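You operate a simulated robot arm through the tools that you are given. There is no shell and no other tool.

The job below is to be done with a simulated robot arm. You get a single attempt, and the scene is never put back.

JOB
Put things in order on the top of the low table. At the end: the cream cloth pad stands where the silver coconut shaker stood; the silver coconut shaker stands on top of the closed white carton; the yellow mould is in the silver steel bowl; the blue cloth pad stands where the cream cloth pad stood; whatever was shut is shut again. Leave all else as you found it, and nothing knocked over.
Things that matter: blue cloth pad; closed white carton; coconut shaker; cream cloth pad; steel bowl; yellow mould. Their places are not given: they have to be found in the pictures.

Only the result counts: the job must be done as asked and must still hold three seconds after the hand-in. Knocking over, shifting, dropping, spilling or breaking anything else fails it. Flat cloth is picked up by pressing the open fingertips on it (5 to 10 N) and closing them slowly along it; thin cloth reads only 2 to 8 mm in the jaws.

ROBOT AND FRAMES
A 6-joint arm with a two-finger parallel gripper, fixed in place. Base frame: the origin is at the foot of the arm, x ahead of it, y to its left, z up; the work surface is at about z = 0. Units: mm, rad, N and s.
With the tool pointing down near the work surface it reaches from about 180 to 460 mm from the base axis. Its first joint turns from -1.222 to 1.222 rad. Payload 1.9 kg.
The tool frame sits at the grasp point between the pads (the TCP): z along the fingers, y along the line on which they close. The tips reach 23 mm beyond it. Largest opening 94 mm; finger width 38, thickness 10; the body of the gripper, 54 by 96 mm, starts 39 mm behind the TCP.
Orientation is that of the tool frame in the base frame, as [roll, pitch, yaw] about the fixed x, y, z axes, in that order (R = Rz(yaw) Ry(pitch) Rx(roll)). With the fingers straight down and closing along the base's y, the tool's x points along the base's -x, its y along +y and its z along -z.

CONTROLS
- The arm moves only by the tool servo_tool. Its argument "rows" is a list of rows, each an object (a shift or turn left out is 0, a gripper value left out holds the last) with "translation": the shift along the tool's x, y, z in mm, a list of three; "rotation": the turn, a rotation vector about the tool's x, y, z in rad, a list of three. In form: [{"translation": [dx, dy, dz], "rotation": [ax, ay, az]}, ...]. A call has 1 to 20 rows; each row is the pose to reach, as a shift and turn from the pose commanded when the call began, along the tool's axes at that moment. "jaw" is the closure, from 0 (fully open) to 1 (shut), set as the call begins (left out, the last holds). A row lasts 0.2 s, in which the tool goes at most 50 mm and 0.15 rad; a call with a longer step from one row to the next is refused whole, and so is a gripper value outside its range. A pose out of reach is approached as far as the arm can. The call stops where the force on the tool passes 40 N (or 10 N more than at its start, if that is more) or the arm is blocked; 0.2 s more then pass. Each finger travels about 108 mm/s and halts on what it meets, pressing with about 31 N; the grip force reading is that of the motor and also rises with nothing between the fingers. The clock runs only during rows and for 0.2 s after the last one: add rows that repeat a pose to give the fingers time. It gives the time, the measured TCP pose, the force on the tool (base axes), the opening and the grip force at its end, in the units of the frame above (readings bear some noise), with the torque about the TCP (base axes, N m) and any sound that the robot's microphone picked up, and new pictures: "views" is both (left out), scene, wrist or none.
- Cameras (640 x 400 px; columns grow to the right, rows downward): "scene" is fixed at [41.5, 295.7, 437.3]; the picture's right is [-0.90, -0.44, 0.00], its down [-0.19, 0.38, -0.91] and it looks along [0.40, -0.81, -0.42] (base axes); focal length 258 px, centre (320, 200). "wrist" rides on the gripper at [86, 16, -75] in the tool frame; the picture's right is [-0.18, 0.98, 0.00], its down [-0.58, -0.11, -0.81] and it looks along [-0.79, -0.15, 0.59] (tool axes); focal length 243 px, centre (320, 200).
- pixel_to_xyz(camera, pixels): there is no depth. For up to 12 entries [column, row, z] of the newest picture of that camera ("zoom" is the newest enlarged one), the place [x, y] in the base frame at which the ray of that pixel passes the height z, good to about 2 mm. No time passes.
- zoom(camera, box): a new picture of the part [left, top, right, bottom] of that camera's present view, enlarged. No time passes.
- finish_job(): hands the job in; it is judged then, once.

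Leave the gripper open and the arm clear of the work at the hand-in unless told otherwise.

The tools are called after "Emit:" as name(argument=value, ...) on one line, values as JSON. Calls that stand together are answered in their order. servo_tool: Moves the arm, as the interface text tells. Its arguments: {"type":"object","properties":{"rows":{"type":"array","items":{"type":"object","properties":{"translation":{"type":"array","items":{"type":"number"}},"rotation":{"type":"array","items":{"type":"number"}}}}},"jaw":{"type":"number"},"views":{"type":"string","enum":["both","scene","wrist","none"]}},"required":["rows"]} The other tools are called the same way: pixel_to_xyz (camera, pixels) gives the place at which the rays of pixels pass given heights; zoom (camera, box) takes an enlarged picture of a part of a camera's view; finish_job () hands the job in.

At the start:

```text
clock: 0.0
eef_pos: [282.0, -117.9, 310.3]
tool_rot: [-3.138, 0.002, 3.141]
contact_force: [-0.5, 0.2, 0.4]
torque: [0.01, 0.02, -0.02]
grip_width: 94.0
grip_force: 0.0
```

scene: 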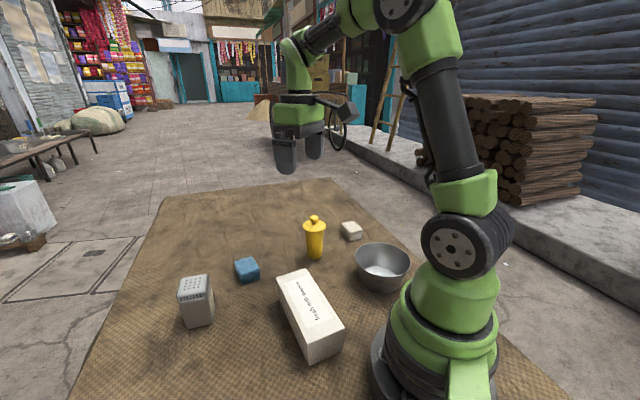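
wrist: 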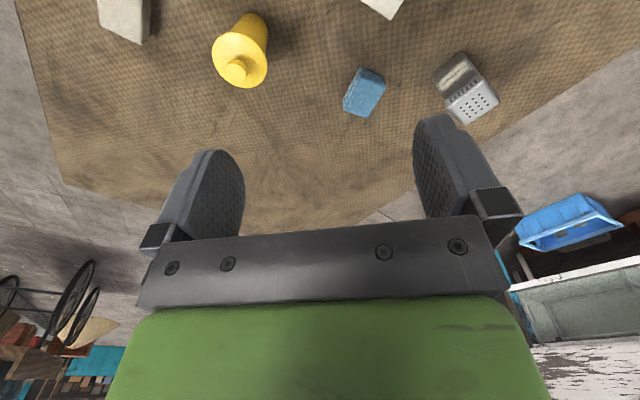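

I see a silver box with holes at about (196,300), a blue block at (246,269), a yellow item at (315,237), a cream block at (351,230), a bowl at (382,266) and a white carton at (308,315). I'll zoom in to look closer before I measure anything.

Emit:
zoom(camera="scene", box=[160, 200, 420, 370])

Emit:
zoom(camera="wrist", box=[60, 0, 540, 140])

```text
2.35 times, centred on (290, 285) of scene
```

zoom: 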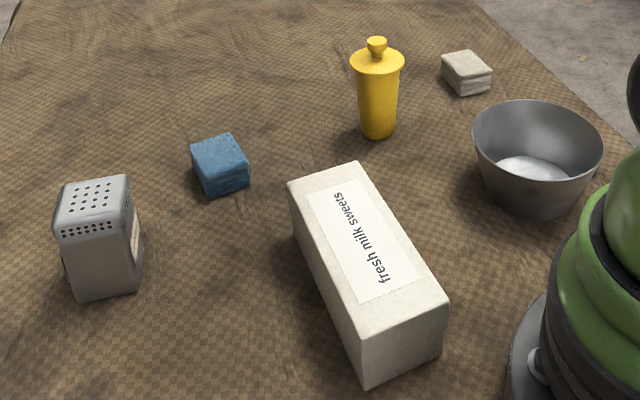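

```text
1.33 times, centred on (300, 70) of wrist
```

zoom: 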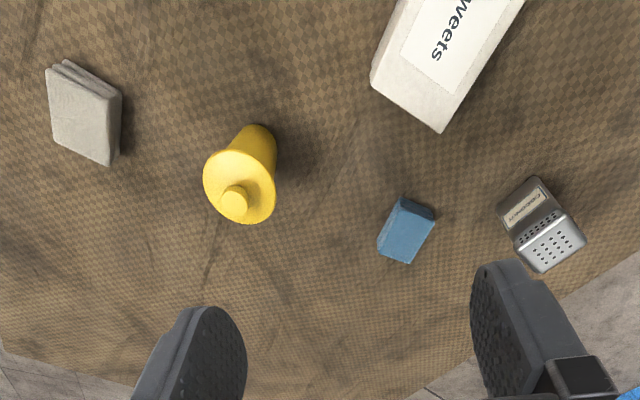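

I'll zoom in tightly on each item so I can measure it.

Emit:
zoom(camera="scene", box=[160, 250, 272, 335])

Emit:
zoom(camera="wrist", box=[320, 40, 520, 140])

Emit:
zoom(camera="scene", box=[290, 205, 420, 300])

Emit:
zoom(camera="scene", box=[260, 255, 370, 370])

```text
4.71 times, centred on (216, 292) of scene
```

zoom: 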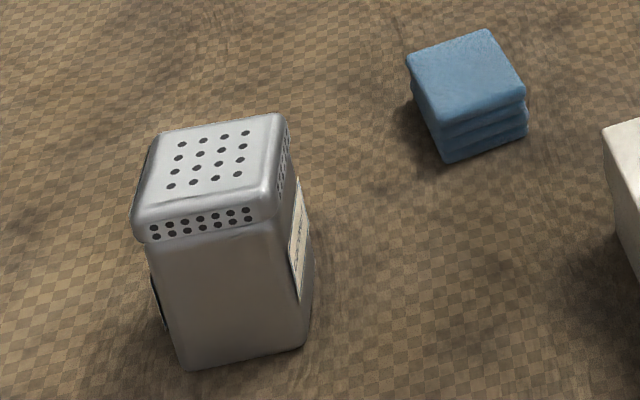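

```text
3.20 times, centred on (420, 90) of wrist
```

zoom: 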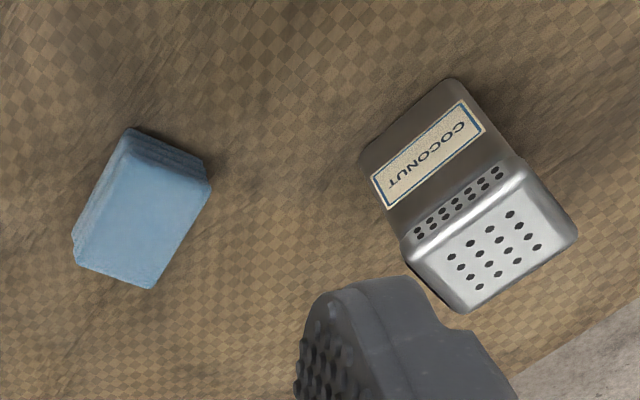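

```text
4.21 times, centred on (355, 252) of scene
```

zoom: 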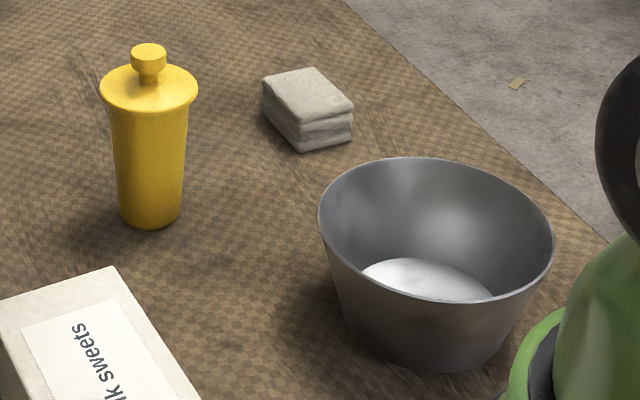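

```text
3.48 times, centred on (315, 312) of scene
```

zoom: 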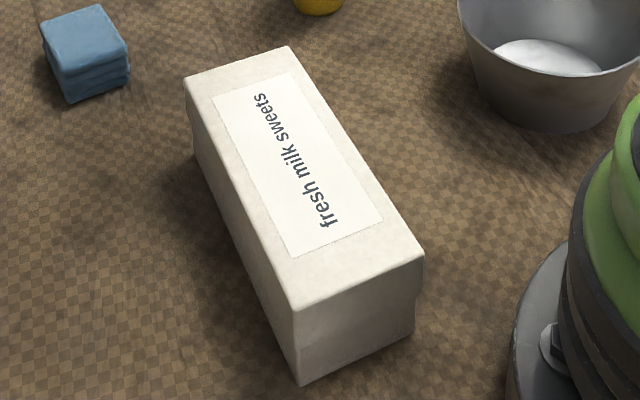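

I've read the corner pixels from the enlargements. Next I'll convert them at the table height and at trial heights.

Emit:
pixel_to_xyz(camera="scene", pixels=[[187.3, 327.7, 0], [212.8, 323.2, 0], [213.8, 313, 0], [351, 240.6, 0], [362.6, 237.3, 0], [341.9, 231.1, 0], [243, 284.1, 0], [259.9, 277.6, 0], [235.7, 270.8, 0], [309.3, 365.4, 0], [342.3, 350.2, 0], [314.6, 258.9, 0]])

Emit:
pixel_to_xyz(camera="scene", pixels=[[276.2, 276.9, 50], [305.8, 268, 50], [344.9, 326.9, 50], [307.8, 344.2, 50], [307.8, 344.2, 40], [307.8, 344.2, 60], [234.5, 261.9, 25], [251.5, 255.9, 25], [259.5, 269.1, 25], [241.5, 276.1, 25], [241.5, 276.1, 20], [241.5, 276.1, 30]])

Emit:
pixel_to_xyz(camera="wrist", pixels=[[432, 73, 0], [432, 73, 80], [465, 125, 80], [501, 101, 80], [481, 88, 80], [446, 115, 80], [461, 65, 0], [345, 97, 25], [360, 75, 25], [385, 82, 25], [368, 119, 25], [245, 70, 100]])

```text
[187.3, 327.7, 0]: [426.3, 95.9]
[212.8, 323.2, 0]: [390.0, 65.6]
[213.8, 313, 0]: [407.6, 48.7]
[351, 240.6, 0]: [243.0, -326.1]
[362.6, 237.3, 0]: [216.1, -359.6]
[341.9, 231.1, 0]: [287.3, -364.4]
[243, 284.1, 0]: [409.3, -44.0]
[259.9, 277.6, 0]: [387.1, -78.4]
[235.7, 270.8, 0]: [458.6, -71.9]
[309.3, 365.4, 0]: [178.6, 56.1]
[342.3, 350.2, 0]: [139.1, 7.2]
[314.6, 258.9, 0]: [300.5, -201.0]
```

```text
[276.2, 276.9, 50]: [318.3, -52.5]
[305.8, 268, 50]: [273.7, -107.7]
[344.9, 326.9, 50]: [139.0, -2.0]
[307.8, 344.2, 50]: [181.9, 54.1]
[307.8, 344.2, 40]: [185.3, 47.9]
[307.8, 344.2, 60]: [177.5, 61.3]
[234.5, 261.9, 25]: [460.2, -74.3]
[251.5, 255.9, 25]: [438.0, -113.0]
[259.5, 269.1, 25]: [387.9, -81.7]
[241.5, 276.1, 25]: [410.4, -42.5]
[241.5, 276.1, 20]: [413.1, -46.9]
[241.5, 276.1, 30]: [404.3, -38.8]
```

```text
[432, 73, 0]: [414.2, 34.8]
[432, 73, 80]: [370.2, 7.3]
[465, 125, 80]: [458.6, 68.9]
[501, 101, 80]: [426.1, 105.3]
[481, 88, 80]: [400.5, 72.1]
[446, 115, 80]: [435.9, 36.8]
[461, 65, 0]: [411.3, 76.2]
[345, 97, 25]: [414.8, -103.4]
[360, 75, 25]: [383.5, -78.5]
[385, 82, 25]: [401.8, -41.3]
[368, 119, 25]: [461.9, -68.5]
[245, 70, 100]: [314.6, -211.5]
```

I'll triangulate the shaker's height and its hidden base corners using both cameras.

Emit:
pixel_to_xyz(camera="wrist", pixels=[[460, 51.9, 0], [433, 77.5, 0], [482.5, 77.5, 70], [482.5, 77.5, 85], [445, 102.5, 70], [445, 102.5, 85], [500.3, 100, 70], [500.3, 100, 85], [466.3, 125, 70], [466.3, 125, 85]])

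Emit:
pixel_to_xyz(camera="scene", pixels=[[206.4, 293.5, 70], [206.4, 293.5, 85], [176.3, 296.7, 70], [176.3, 296.7, 85], [182, 277.6, 70], [182, 277.6, 85], [207.5, 273.7, 70], [207.5, 273.7, 85]])

```text
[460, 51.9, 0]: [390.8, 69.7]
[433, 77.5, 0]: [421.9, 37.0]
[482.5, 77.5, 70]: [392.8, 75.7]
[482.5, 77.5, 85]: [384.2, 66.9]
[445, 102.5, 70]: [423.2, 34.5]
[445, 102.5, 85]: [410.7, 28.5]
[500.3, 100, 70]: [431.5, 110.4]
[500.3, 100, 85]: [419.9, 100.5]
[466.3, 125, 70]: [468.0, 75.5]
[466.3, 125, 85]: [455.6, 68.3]
```

```text
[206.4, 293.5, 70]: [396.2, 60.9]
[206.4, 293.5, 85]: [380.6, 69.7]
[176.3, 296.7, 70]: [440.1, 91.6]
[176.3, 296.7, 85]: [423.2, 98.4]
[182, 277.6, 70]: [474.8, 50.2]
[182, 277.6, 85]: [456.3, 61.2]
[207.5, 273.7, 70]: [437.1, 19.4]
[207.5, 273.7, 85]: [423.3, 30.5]
```

The shaker is about 46×46×84 mm, centred near (422, 66). Now I'll measure the cream pad, the bowl and the mould the same way.

Emit:
pixel_to_xyz(camera="scene", pixels=[[341.2, 224, 25], [353.3, 220.4, 25], [362.8, 228.7, 25], [350.2, 234.2, 25], [354.5, 255.6, 65], [410.6, 262.7, 65], [381, 241.8, 65], [383.5, 276.5, 65], [314.4, 216.4, 100], [314.4, 216.4, 120], [307, 253.2, 0], [322, 253.9, 0]])

Emit:
pixel_to_xyz(camera="wrist", pixels=[[235.3, 70, 100], [235.3, 70, 120]])

Emit:
zoom(camera="wrist", box=[80, 0, 300, 110])

```text
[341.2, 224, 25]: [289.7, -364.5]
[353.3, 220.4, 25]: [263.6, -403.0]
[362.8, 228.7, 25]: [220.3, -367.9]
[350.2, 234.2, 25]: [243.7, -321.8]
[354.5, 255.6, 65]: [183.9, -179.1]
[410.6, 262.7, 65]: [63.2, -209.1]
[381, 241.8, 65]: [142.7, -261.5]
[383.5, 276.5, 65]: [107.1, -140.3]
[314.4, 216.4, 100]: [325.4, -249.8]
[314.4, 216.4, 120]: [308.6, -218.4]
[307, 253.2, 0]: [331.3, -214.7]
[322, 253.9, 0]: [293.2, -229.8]
```

```text
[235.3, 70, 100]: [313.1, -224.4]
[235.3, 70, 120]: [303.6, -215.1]
```

```text
2.91 times, centred on (190, 55) of wrist
```

zoom: 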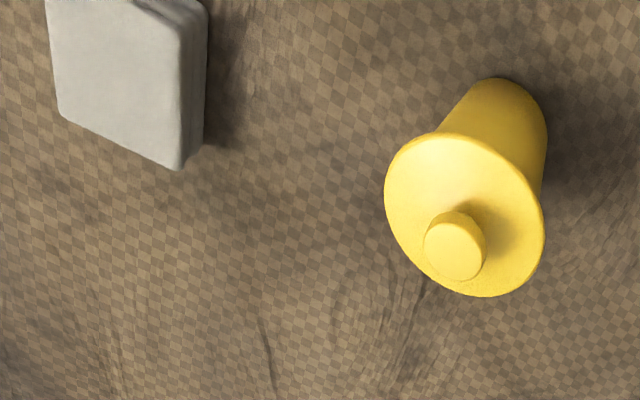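

The readings so far:
- **Carton:** centre about (228, -27), top about z = 53.
- **Mould:** about (308, -218), about 122 mm tall.
- **Bowl:** rim centre about (124, -198).
- **Cream pad:** about (254, -364).
- **Blue pad:** about (424, -78).

First I'll move above the shaker at z = 190 with the fingers turned to close along base angle 131°, and look from there.

Emit:
servo_tool(rows=[{"translation": [-23.3, 30.7, 20], "rotation": [0, 0, -0.119]}, {"translation": [-46.7, 61.3, 40], "rotation": [0, 0, -0.239]}, {"translation": [-70, 92, 60], "rotation": [0, 0, -0.358]}, {"translation": [-93.3, 122.7, 80], "rotation": [0, 0, -0.477]}, {"translation": [-116.7, 153.3, 100], "rotation": [0, 0, -0.597]}, {"translation": [-140, 184, 120], "rotation": [0, 0, -0.716]}, {"translation": [-140, 184, 120], "rotation": [0, 0, -0.716]}], jaw=0, views="both")

```text
clock: 1.6
eef_pos: [422.1, 65.7, 187.5]
tool_rot: [-3.139, -0.002, -2.425]
contact_force: [-0.8, 0.2, 0.2]
torque: [0.02, -0.01, 0.03]
grip_width: 94.0
grip_force: 0.2
```

scene: 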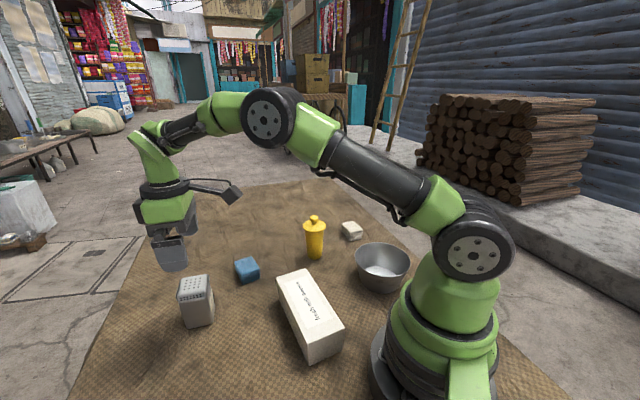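
wrist: 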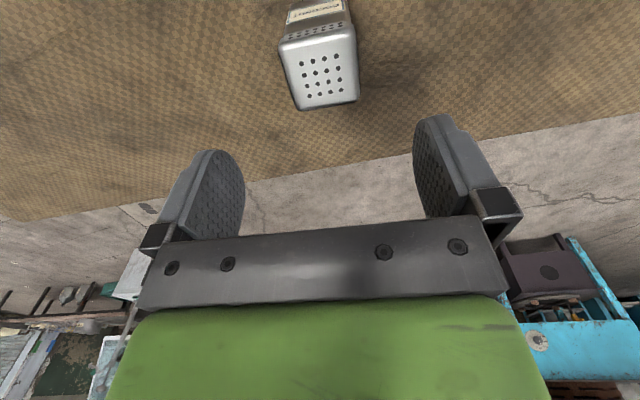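

The shaker sits between the fingers in the wrist view, at about (320, 65). I'll measure its top corners from here to refine the centre.

Emit:
zoom(camera="wrist", box=[260, 0, 420, 115])

Emit:
pixel_to_xyz(camera="wrist", pixels=[[279, 42, 82], [353, 29, 82], [358, 100, 84], [300, 109, 84], [300, 109, 78], [358, 100, 78], [353, 29, 78], [279, 42, 78]])

```text
3.48 times, centred on (340, 58) of wrist
```

zoom: 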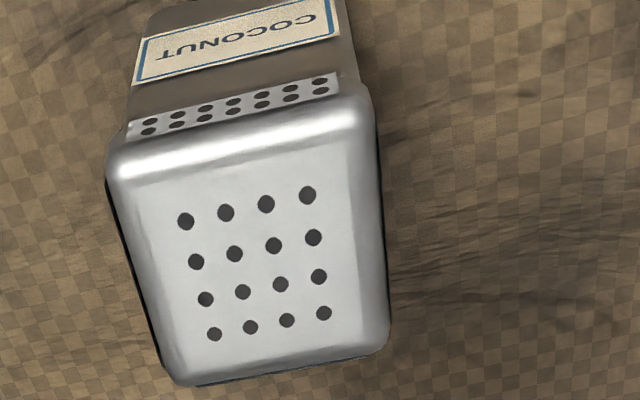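

```text
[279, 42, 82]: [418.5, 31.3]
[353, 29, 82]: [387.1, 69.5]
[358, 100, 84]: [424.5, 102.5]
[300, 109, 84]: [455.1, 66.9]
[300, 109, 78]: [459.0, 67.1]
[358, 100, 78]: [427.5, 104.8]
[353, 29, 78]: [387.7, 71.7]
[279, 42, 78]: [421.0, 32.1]
```

The shaker's centre measures (421.6, 67.7) and its faces line up with the fingers to within 1°. I'll shift 1.8 mm along the closing axis and go down to TCP z = 54, with the jaws still open.

Emit:
servo_tool(rows=[{"translation": [0, 1.8, 30]}, {"translation": [0, 1.8, 60]}, {"translation": [0, 1.8, 90]}, {"translation": [0, 1.8, 110]}, {"translation": [0, 1.8, 123]}, {"translation": [0, 1.8, 133.5]}, {"translation": [0, 1.8, 133.5]}], jaw=0, views="both")

```text
clock: 3.2
eef_pos: [422.2, 67.3, 56.1]
tool_rot: [-3.139, 0.0, -2.428]
contact_force: [0.5, -0.5, 0.9]
torque: [0.01, -0.01, 0.03]
grip_width: 94.2
grip_force: 0.1
```

scene: 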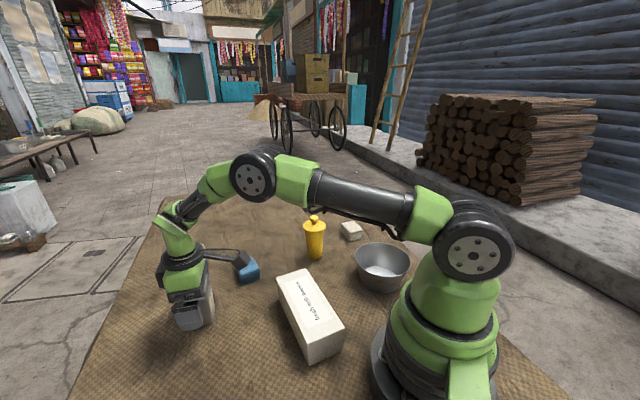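
wrist: 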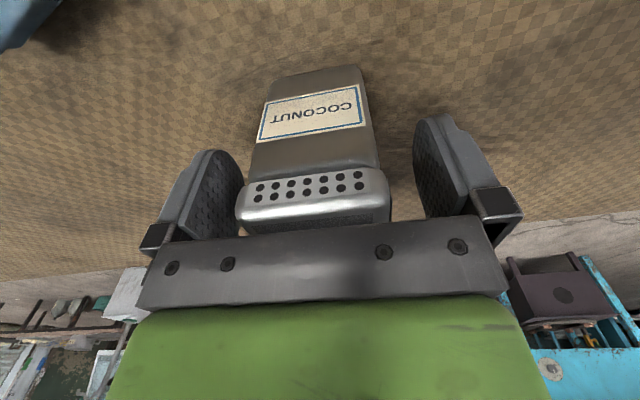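

I'm at depth and the shaker is between the fingers (top edge at columns 237–390). I'll close partway first to check the centring, to a 56 mm opening.

Emit:
servo_tool(rows=[{"translation": [0, 0, 0]}, {"translation": [0, 0, 0]}], jaw=0.4, views="wrist")

```text
clock: 3.8
eef_pos: [423.1, 68.4, 55.9]
tool_rot: [-3.14, -0.001, -2.428]
contact_force: [0.4, -0.5, 0.0]
torque: [0.03, -0.01, -0.02]
grip_width: 56.8
grip_force: 0.1
```

wrist: 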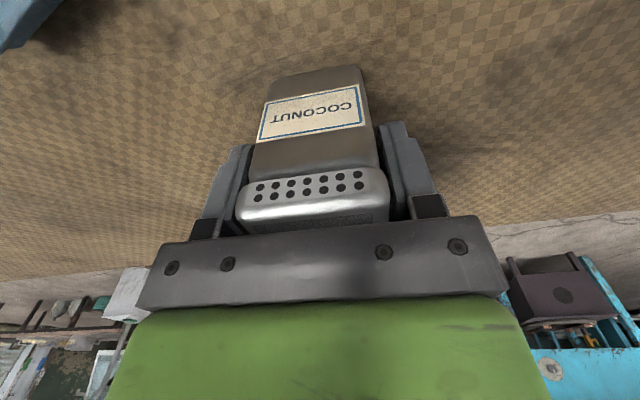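

The fingers sit evenly on both sides of the shaker. Now I'll close fully and hold for the grip.

Emit:
servo_tool(rows=[{"translation": [0, 0, 0]}, {"translation": [0, 0, 0]}, {"translation": [0, 0, 0]}], jaw=1.0, views="wrist")

```text
clock: 4.6
eef_pos: [422.9, 67.1, 56.6]
tool_rot: [-3.139, 0.0, -2.427]
contact_force: [0.5, 0.1, 0.3]
torque: [-0.05, -0.03, 0.02]
grip_width: 51.2
grip_force: 31.0
```

wrist: 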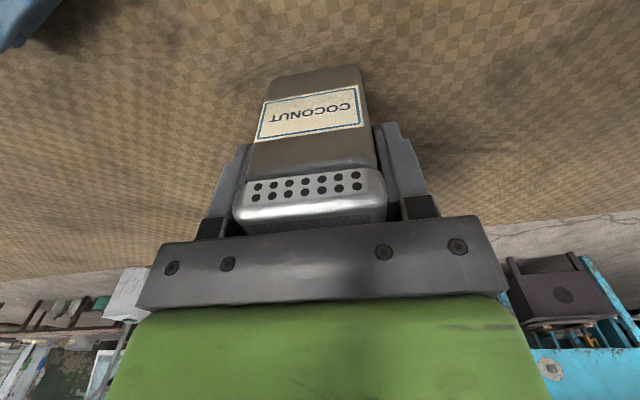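

Gripped at 51.2 mm and 31 N. Next I'll lift straight up 110 mm and check the hold.

Emit:
servo_tool(rows=[{"translation": [0, 0, -10]}, {"translation": [0, 0, -30]}, {"translation": [0, 0, -60]}, {"translation": [0, 0, -90]}, {"translation": [0, 0, -120]}, {"translation": [0, 0, -120]}], views="both")

```text
clock: 6.0
eef_pos: [421.4, 68.2, 174.4]
tool_rot: [-3.14, 0.001, -2.428]
contact_force: [-0.8, 0.6, 0.0]
torque: [0.0, 0.03, -0.01]
grip_width: 51.2
grip_force: 31.6
```

scene: 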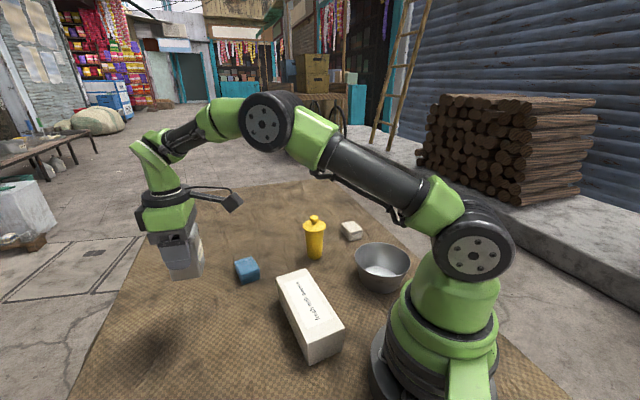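
wrist: 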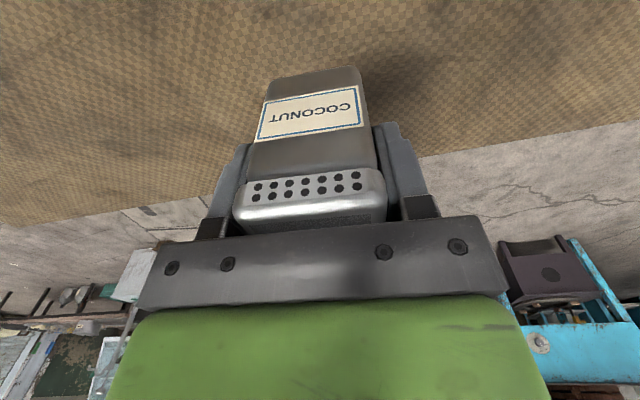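

The shaker is held and level. I'll carry it at this height to above the carton's centre (228, -27), turning 0.19 rad so the fingers line up with the carton's long side.

Emit:
servo_tool(rows=[{"translation": [34.8, 9.1, 0], "rotation": [0, 0, -0.032]}, {"translation": [69.5, 18.2, 0], "rotation": [0, 0, -0.063]}, {"translation": [104.3, 27.4, 0], "rotation": [0, 0, -0.095]}, {"translation": [139, 36.5, 0], "rotation": [0, 0, -0.127]}, {"translation": [173.8, 45.6, 0], "rotation": [0, 0, -0.158]}, {"translation": [208.5, 54.7, 0], "rotation": [0, 0, -0.19]}, {"translation": [208.5, 54.7, 0], "rotation": [0, 0, -0.19]}, {"translation": [208.5, 54.7, 0], "rotation": [0, 0, -0.19]}], views="both")

```text
clock: 7.8
eef_pos: [230.4, -29.7, 179.1]
tool_rot: [-3.141, 0.0, -2.238]
contact_force: [-0.4, 0.9, -2.2]
torque: [-0.03, 0.02, -0.02]
grip_width: 51.2
grip_force: 31.3
```

scene: 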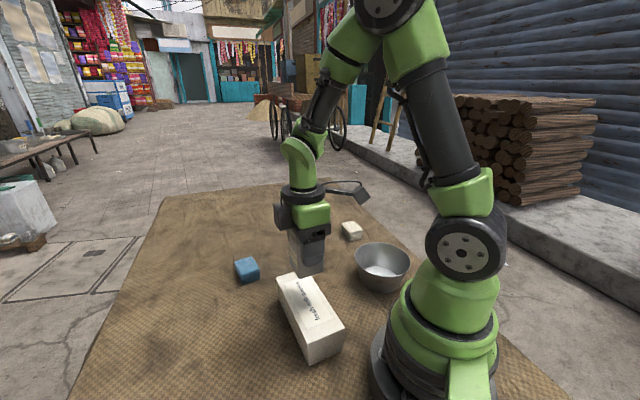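
wrist: 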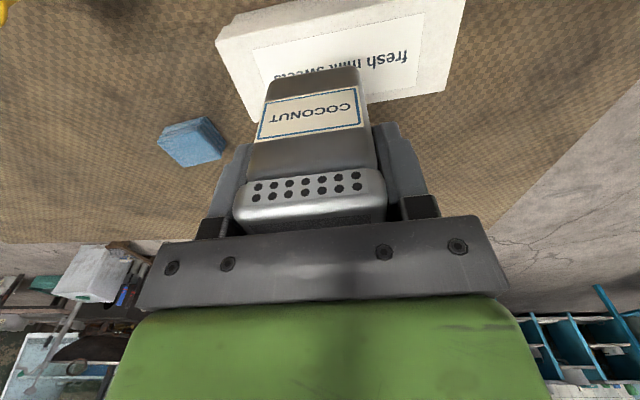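

I'm above the carton. I'll check the carton's top edges against the shaker in the wrist view before I lower it.

Emit:
zoom(camera="wrist", box=[190, 0, 490, 190])

Emit:
zoom(camera="scene", box=[230, 180, 430, 370])

```text
2.11 times, centred on (340, 95) of wrist
```

zoom: 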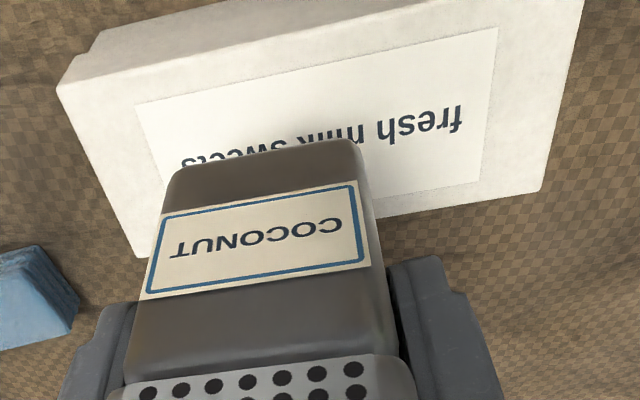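

```text
2.11 times, centred on (330, 275) of scene
```

zoom: 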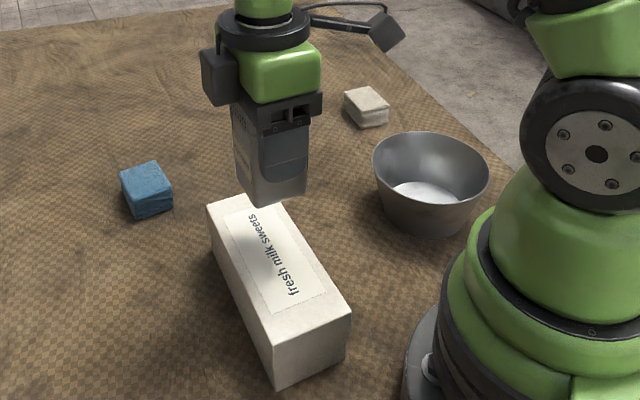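

I'll convert the carton's visible top corners from this wrist view, at wrist pixels (215, 40), (257, 121) and (444, 90).

Emit:
pixel_to_xyz(camera="wrist", pixels=[[215.4, 40.5, 53], [257.1, 121.1, 53], [444.3, 90.3, 53], [465, 0, 53], [215.4, 40.5, 58], [257.1, 121.1, 58], [444.3, 90.3, 58]])

```text
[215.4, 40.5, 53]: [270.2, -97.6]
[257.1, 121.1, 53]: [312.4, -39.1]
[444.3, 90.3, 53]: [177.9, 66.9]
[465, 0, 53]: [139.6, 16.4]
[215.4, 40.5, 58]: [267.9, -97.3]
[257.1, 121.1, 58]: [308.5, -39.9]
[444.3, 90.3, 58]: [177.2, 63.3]
```

The two cameras agree on a carton top near z = 60, with its centre about (223, -19). I'll shift over it and lower to TCP z ≈ 130, which leaves about 13 mm of clearance, then look.

Emit:
servo_tool(rows=[{"translation": [-3.8, 12, 0]}, {"translation": [-3.8, 12, 20]}, {"translation": [-3.8, 12, 35]}, {"translation": [-3.8, 12, 49]}, {"translation": [-3.8, 12, 49]}], views="both")

Emit:
zoom(camera="scene", box=[250, 220, 380, 370])

```text
clock: 9.0
eef_pos: [223.3, -18.4, 128.3]
tool_rot: [-3.141, -0.001, -2.237]
contact_force: [0.5, 0.3, -1.3]
torque: [0.01, 0.01, 0.01]
grip_width: 51.3
grip_force: 30.6
```

scene: 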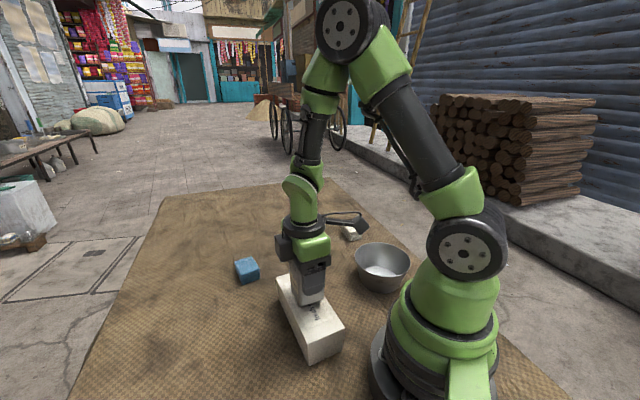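
wrist: 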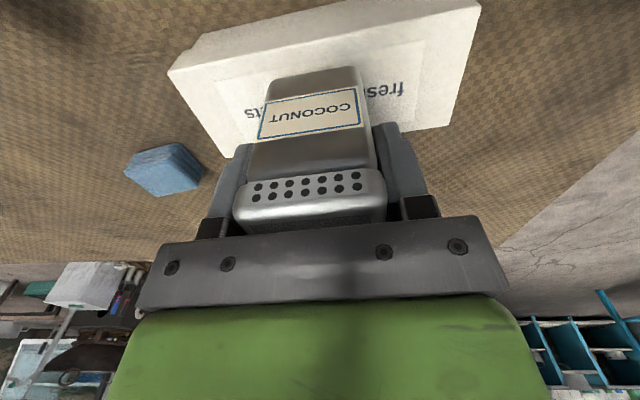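

```text
2.67 times, centred on (315, 295) of scene
```

zoom: 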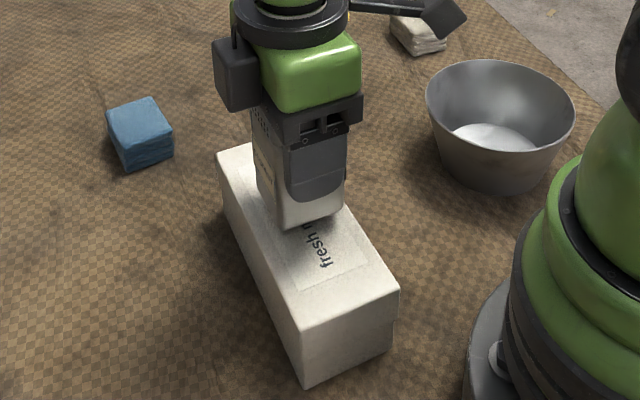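

The shaker is centred across the carton's width with a small gap beneath it. I'll lower it slowly in 1.5 mm steps and watch the force.

Emit:
servo_tool(rows=[{"translation": [0, 0, 1.5]}, {"translation": [0, 0, 3]}, {"translation": [0, 0, 4.5]}, {"translation": [0, 0, 6]}, {"translation": [0, 0, 6]}], views="scene")

Emit:
zoom(camera="scene", box=[270, 260, 350, 320])

```text
clock: 10.2
eef_pos: [223.0, -18.8, 121.6]
tool_rot: [-3.138, -0.003, -2.237]
contact_force: [0.0, 0.0, -1.1]
torque: [-0.01, -0.02, -0.01]
grip_width: 51.5
grip_force: 30.8
```

scene: 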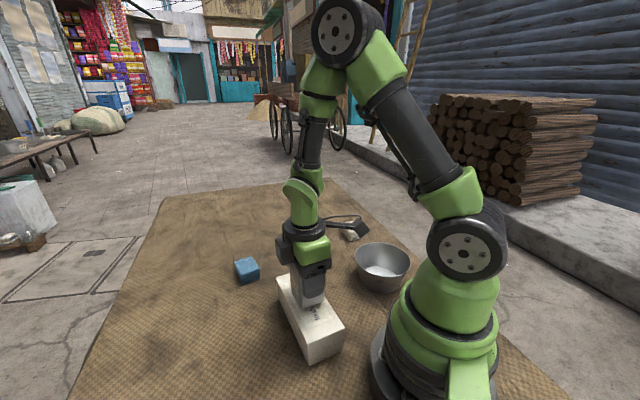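

```text
6.67 times, centred on (310, 290) of scene
```

zoom: 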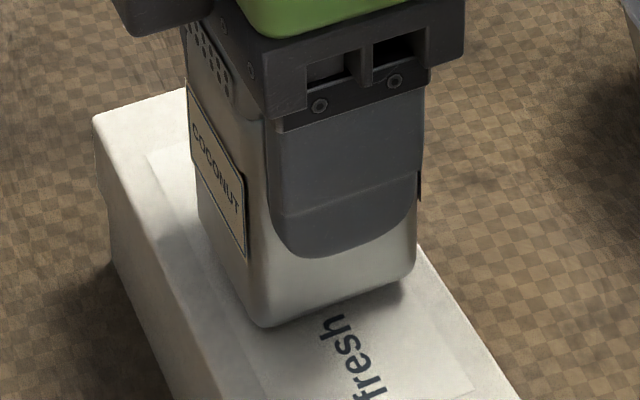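

There's still a thin shadow gap and no force. I'll go on in 1 mm steps.

Emit:
servo_tool(rows=[{"translation": [0, 0, 1]}, {"translation": [0, 0, 2]}, {"translation": [0, 0, 3]}, {"translation": [0, 0, 3]}], views="scene")

Emit:
zoom(camera="scene", box=[270, 260, 350, 320])

```text
clock: 11.2
eef_pos: [222.7, -17.0, 118.0]
tool_rot: [3.141, 0.0, -2.238]
contact_force: [0.0, -0.6, -1.4]
torque: [0.02, 0.01, -0.02]
grip_width: 51.4
grip_force: 30.6
```

scene: 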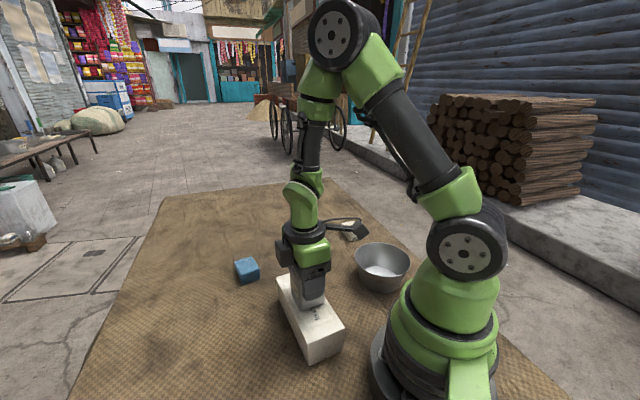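

```text
6.67 times, centred on (310, 290) of scene
```

zoom: 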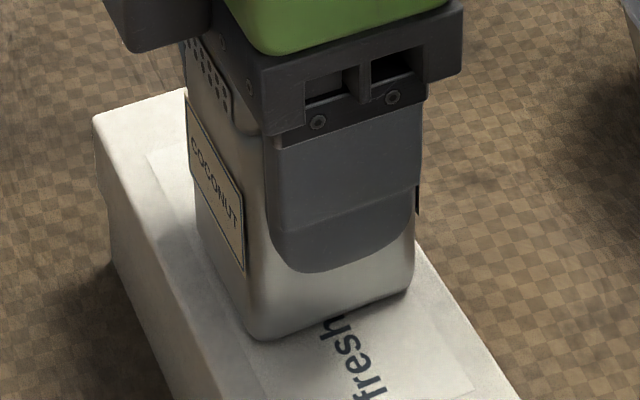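

There's still no contact force at TCP z = 118. I'll continue in 1 mm steps.

Emit:
servo_tool(rows=[{"translation": [0, 0, 1]}, {"translation": [0, 0, 2]}, {"translation": [0, 0, 2]}], views="scene")

Emit:
zoom(camera="scene", box=[270, 260, 350, 320])

```text
clock: 12.0
eef_pos: [222.6, -17.1, 115.3]
tool_rot: [-3.138, 0.0, -2.236]
contact_force: [0.1, -0.7, 25.9]
torque: [0.02, 0.02, 0.01]
grip_width: 51.5
grip_force: 31.5
```

scene: 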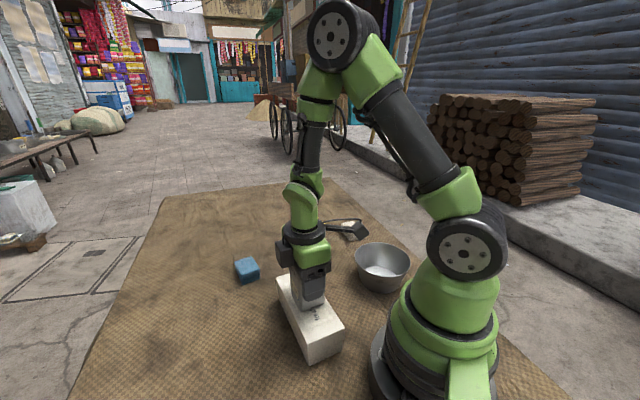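

```text
6.67 times, centred on (310, 290) of scene
```

zoom: 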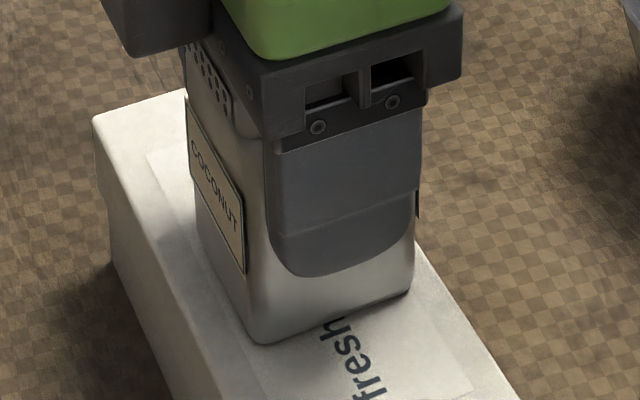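

The shaker is seated, with 26 N of upward force. I'll back off 0.7 mm to relieve the pressure and then open the jaws gently.

Emit:
servo_tool(rows=[{"translation": [0, 0, -0.7]}, {"translation": [0, 0, -0.7]}], views="none")

```text
clock: 12.6
eef_pos: [221.9, -16.6, 116.9]
tool_rot: [-3.14, -0.001, -2.238]
contact_force: [1.8, 0.0, 3.7]
torque: [0.07, -0.25, -0.02]
grip_width: 51.4
grip_force: 30.6
```

The force is down to about 4 N. Opening the jaws now.

Emit:
servo_tool(rows=[{"translation": [0, 0, 0]}, {"translation": [0, 0, 0]}, {"translation": [0, 0, 0]}], jaw=0.0, views="both")

```text
clock: 13.4
eef_pos: [222.3, -18.1, 117.6]
tool_rot: [-3.139, 0.001, -2.236]
contact_force: [-0.6, -0.4, 0.3]
torque: [-0.02, 0.03, 0.02]
grip_width: 93.9
grip_force: 0.1
```

scene: 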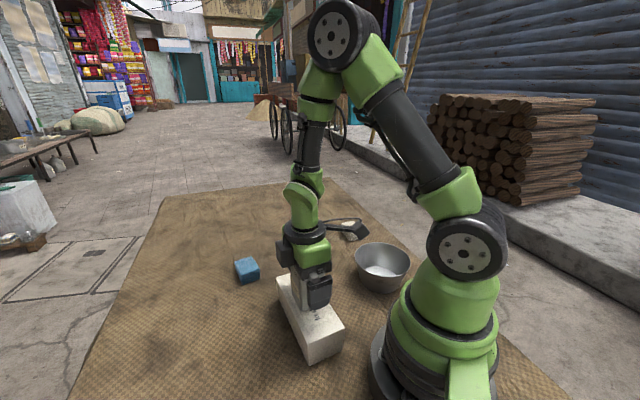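
wrist: 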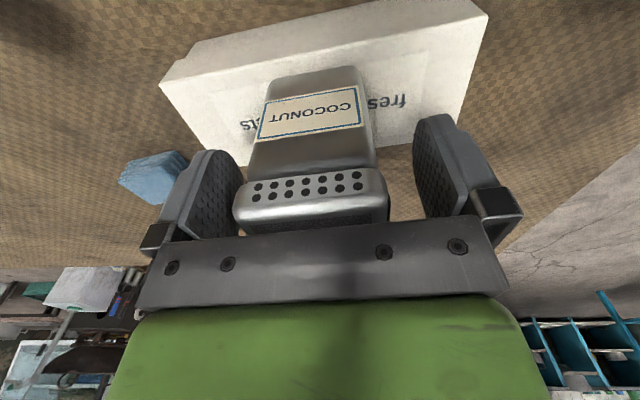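

The shaker stands free on the carton. I'll lift straight up 130 mm.

Emit:
servo_tool(rows=[{"translation": [0, 0, -15]}, {"translation": [0, 0, -40]}, {"translation": [0, 0, -75]}, {"translation": [0, 0, -105]}, {"translation": [0, 0, -130]}, {"translation": [0, 0, -130]}], views="both")

Emit:
zoom(camera="scene", box=[200, 200, 430, 370])

```text
clock: 14.8
eef_pos: [223.0, -19.1, 248.9]
tool_rot: [-3.141, 0.0, -2.237]
contact_force: [-0.3, 0.3, -0.4]
torque: [0.04, 0.01, 0.03]
grip_width: 94.0
grip_force: 0.1
```

scene: 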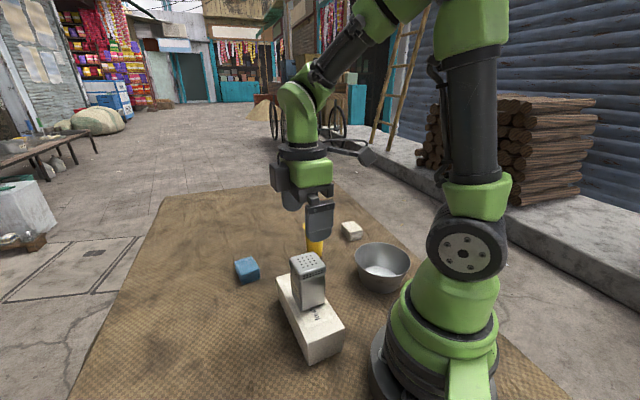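
wrist: 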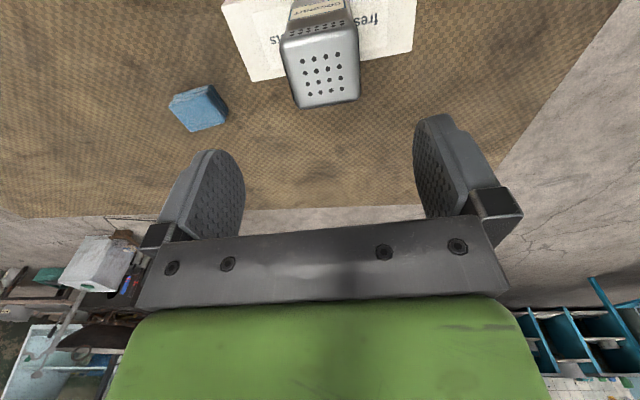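

```text
2.35 times, centred on (315, 285) of scene
```

zoom: 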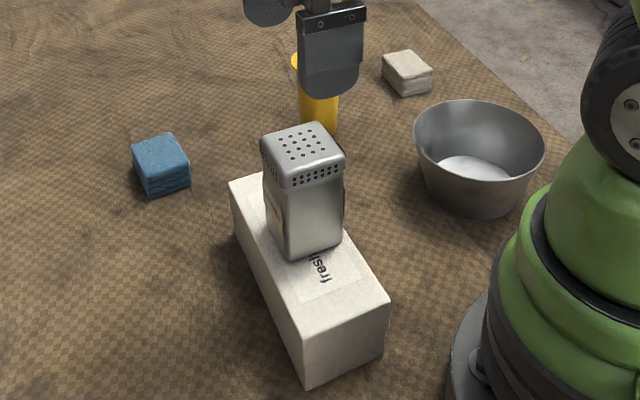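

The shaker stands squarely on the carton. Next is the cream pad at about (254, -364). I'll swing over it at z = 200 with the fingers turned to close across its short side (base angle about 58°).

Emit:
servo_tool(rows=[{"translation": [25.2, -23.8, 4.9], "rotation": [0, 0, 0.1463]}, {"translation": [50.4, -47.5, 9.8], "rotation": [0, 0, 0.2926]}, {"translation": [75.6, -71.3, 14.7], "rotation": [0, 0, 0.4389]}, {"translation": [100.8, -95, 19.6], "rotation": [0, 0, 0.5852]}, {"translation": [126, -118.8, 24.5], "rotation": [0, 0, 0.7315]}, {"translation": [151.2, -142.6, 29.4], "rotation": [0, 0, 0.8778]}, {"translation": [176.4, -166.3, 34.3], "rotation": [0, 0, 1.0241]}, {"translation": [201.6, -190.1, 39.2], "rotation": [0, 0, 1.1704]}, {"translation": [226.8, -213.8, 44.1], "rotation": [0, 0, 1.3167]}, {"translation": [252, -237.6, 49], "rotation": [0, 0, 1.463]}, {"translation": [252, -237.6, 49], "rotation": [0, 0, 1.463]}, {"translation": [252, -237.6, 49], "rotation": [0, 0, 1.463]}], jaw=0, views="both")

Emit:
zoom(camera="wrist", box=[220, 0, 440, 120])

```text
clock: 17.4
eef_pos: [250.6, -363.1, 199.3]
tool_rot: [3.14, 0.0, 2.583]
contact_force: [-0.4, -0.8, 1.4]
torque: [0.02, 0.0, -0.02]
grip_width: 94.2
grip_force: 0.0
```

scene: 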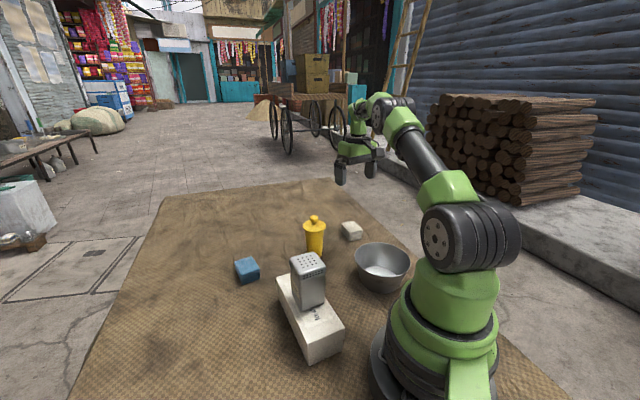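
wrist: 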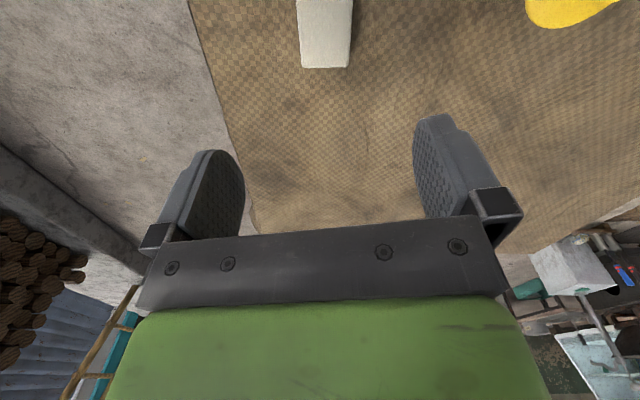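

```text
2.91 times, centred on (330, 60) of wrist
```

zoom: 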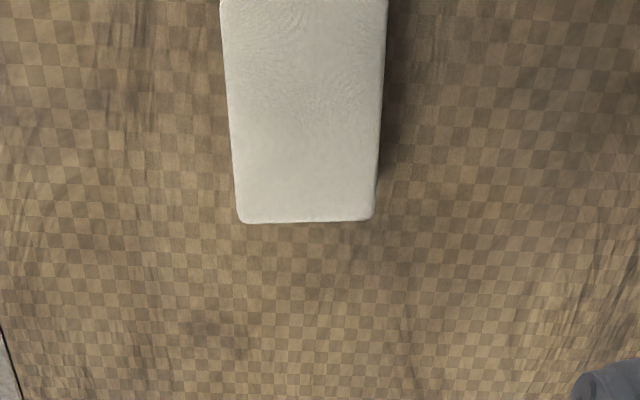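

I can see the far end of the pad at wrist pixels (302, 68) and (348, 67). I'll convert those corners and the points along the sides.

Emit:
pixel_to_xyz(camera="wrist", pixels=[[301.8, 67.6, 22], [348.2, 66.9, 22], [295.8, 0, 22], [353, 0, 22], [301.8, 67.6, 28], [348.2, 66.9, 28]])

Emit:
zoom(camera="scene", box=[330, 210, 375, 250])

```text
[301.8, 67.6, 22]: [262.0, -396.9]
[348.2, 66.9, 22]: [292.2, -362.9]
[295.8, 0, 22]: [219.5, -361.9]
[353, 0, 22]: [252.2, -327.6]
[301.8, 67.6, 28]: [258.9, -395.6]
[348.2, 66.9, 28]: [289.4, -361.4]
```

```text
10.00 times, centred on (352, 230) of scene
```

zoom: 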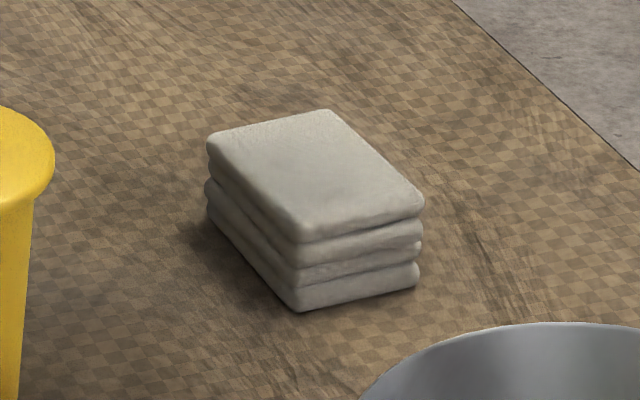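

I'll refine the cream pad's footprint from this 10× scene enlargement: bottom corners at (349.8, 241.2), (361.7, 238.7) and (341, 231.5), plus the top corners.

Emit:
pixel_to_xyz(camera="scene", pixels=[[349.8, 241.2, 0], [361.7, 238.7, 0], [341, 231.5, 0], [340.7, 223.5, 24], [353, 221.2, 24], [362.4, 230.5, 24], [350.2, 234, 24], [340.7, 223.5, 30], [353, 221.2, 30], [362.4, 230.5, 30], [350.2, 234, 30]])

```text
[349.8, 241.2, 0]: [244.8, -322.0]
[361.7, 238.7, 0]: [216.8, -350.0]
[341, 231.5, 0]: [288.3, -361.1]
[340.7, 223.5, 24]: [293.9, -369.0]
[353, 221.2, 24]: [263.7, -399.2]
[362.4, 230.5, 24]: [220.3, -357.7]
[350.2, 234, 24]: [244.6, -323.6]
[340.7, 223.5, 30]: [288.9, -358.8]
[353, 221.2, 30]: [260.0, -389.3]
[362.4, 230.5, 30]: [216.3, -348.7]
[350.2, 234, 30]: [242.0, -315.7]
```

The cream pad measures about 44×61×28 mm, centred at (252.7, -356.7) with its short side along 47.5°. I'll correct the offset and the yaw (0.183 rad) and go down to about z = 65, then check.

Emit:
servo_tool(rows=[{"translation": [1.6, 6.5, 20], "rotation": [0, 0, 0.092]}, {"translation": [1.6, 6.5, 50], "rotation": [0, 0, 0.183]}, {"translation": [1.6, 6.5, 85], "rotation": [0, 0, 0.183]}, {"translation": [1.6, 6.5, 115], "rotation": [0, 0, 0.183]}, {"translation": [1.6, 6.5, 134], "rotation": [0, 0, 0.183]}, {"translation": [1.6, 6.5, 134], "rotation": [0, 0, 0.183]}], jaw=0, views="both")

```text
clock: 18.8
eef_pos: [253.0, -356.8, 61.7]
tool_rot: [3.141, 0.002, 2.398]
contact_force: [-0.2, -0.2, -0.6]
torque: [-0.01, 0.01, -0.01]
grip_width: 94.1
grip_force: 0.0
```

scene: 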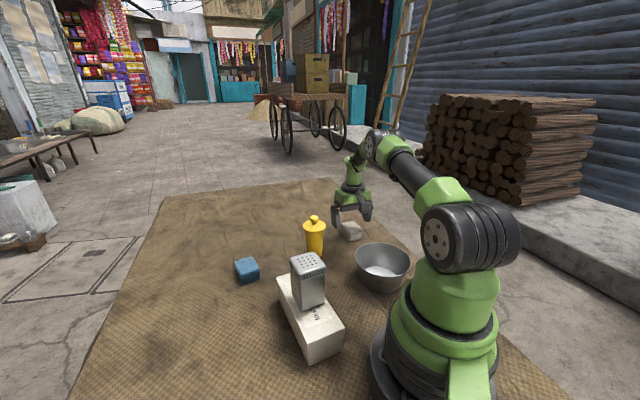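
wrist: 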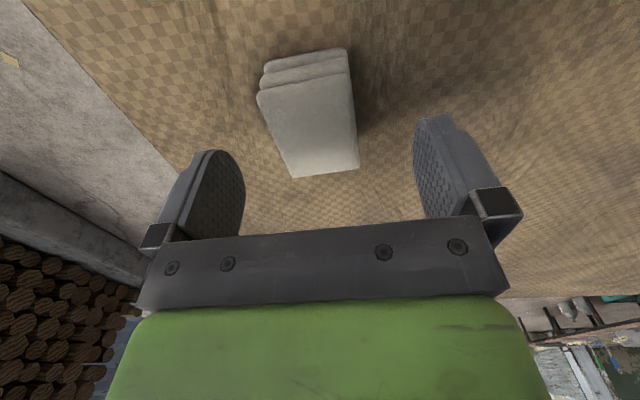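

I'll check the pad's corners again from this closer wrist view.

Emit:
pixel_to_xyz(camera="wrist", pixels=[[256, 92, 27], [347, 68, 27], [359, 168, 27], [293, 177, 27]])

Emit:
zoom(camera="wrist", box=[230, 40, 400, 190])

```text
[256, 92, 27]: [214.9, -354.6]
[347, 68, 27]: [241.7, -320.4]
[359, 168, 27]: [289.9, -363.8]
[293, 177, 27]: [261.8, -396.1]
```

```text
2.67 times, centred on (315, 115) of wrist
```

zoom: 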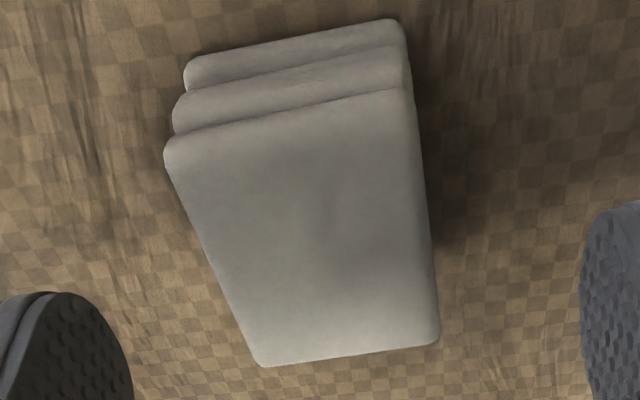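

The centre is confirmed at about (252.7, -358), and the yaw is within 1°. I'll lower to TCP z ≈ 27, which puts the tips about 4 mm above the mat.

Emit:
servo_tool(rows=[{"translation": [-1, -1, 10]}, {"translation": [-1, -1, 20]}, {"translation": [-1, -1, 28]}, {"translation": [-1, -1, 34.5]}, {"translation": [-1, -1, 34.5]}], jaw=0, views="both")

```text
clock: 20.0
eef_pos: [253.5, -358.5, 31.3]
tool_rot: [3.141, 0.001, 2.399]
contact_force: [-1.0, 0.3, 0.4]
torque: [0.01, 0.01, -0.01]
grip_width: 94.0
grip_force: 0.1
```

scene: 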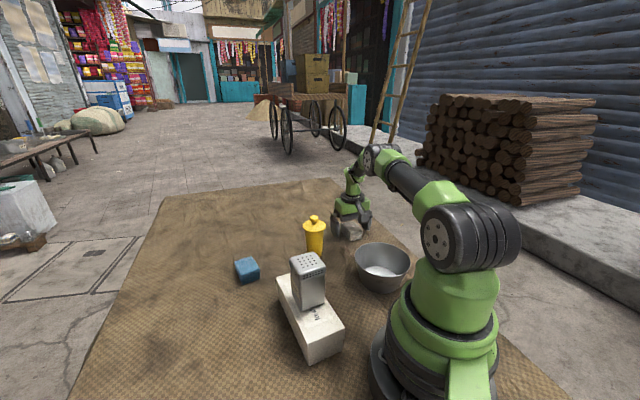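
wrist: 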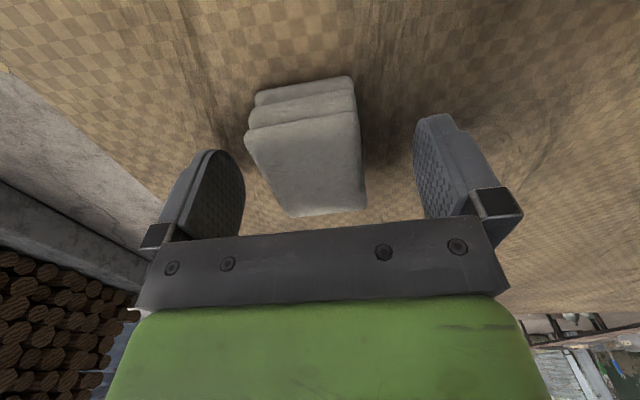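

TCP reads 31.3. I'll lower 5 mm more so that the fingertips cover most of the pad's height.

Emit:
servo_tool(rows=[{"translation": [0, 0, 2.5]}, {"translation": [0, 0, 5]}, {"translation": [0, 0, 5]}], jaw=0, views="wrist")

```text
clock: 20.8
eef_pos: [255.5, -357.5, 26.1]
tool_rot: [3.141, 0.002, 2.399]
contact_force: [0.7, 0.0, -0.2]
torque: [-0.02, 0.01, 0.0]
grip_width: 94.0
grip_force: 0.0
```

wrist: 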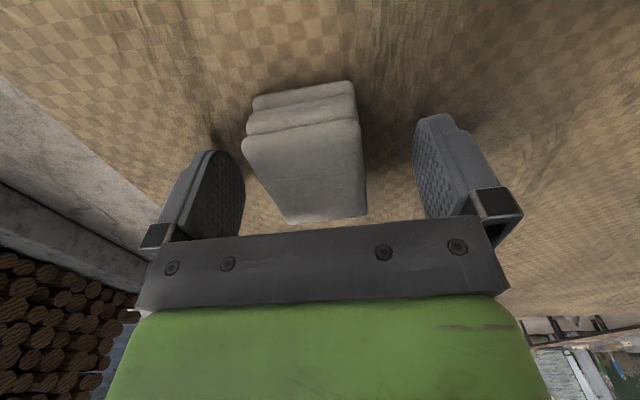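

No contact with the mat and the pad is between the fingers. I'll close to about 54 mm first, then grip.

Emit:
servo_tool(rows=[{"translation": [0, 0, 0]}, {"translation": [0, 0, 0]}], jaw=0.42, views="wrist")

Emit:
servo_tool(rows=[{"translation": [0, 0, 0]}, {"translation": [0, 0, 0]}, {"translation": [0, 0, 0]}], jaw=1.0, views="wrist")

```text
clock: 21.4
eef_pos: [256.4, -358.9, 25.6]
tool_rot: [-3.14, 0.002, 2.401]
contact_force: [0.0, 0.1, 0.4]
torque: [0.01, -0.05, 0.02]
grip_width: 54.7
grip_force: 0.1
```

wrist: 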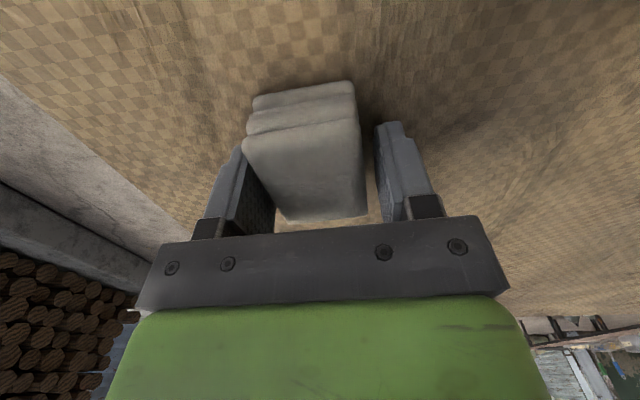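

```text
clock: 22.2
eef_pos: [254.9, -357.8, 25.7]
tool_rot: [-3.141, 0.002, 2.4]
contact_force: [0.3, 1.0, 1.4]
torque: [0.0, -0.03, 0.0]
grip_width: 45.4
grip_force: 30.9
```

wrist: 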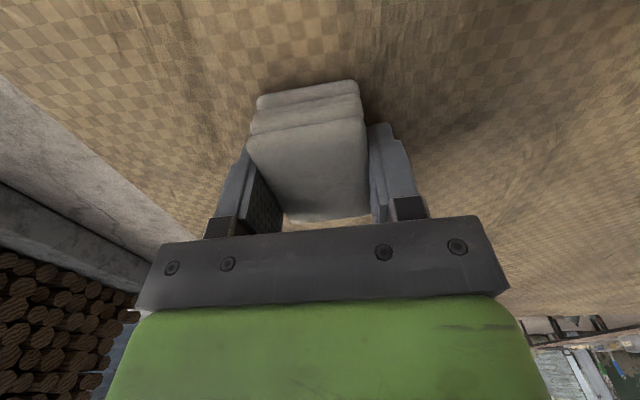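

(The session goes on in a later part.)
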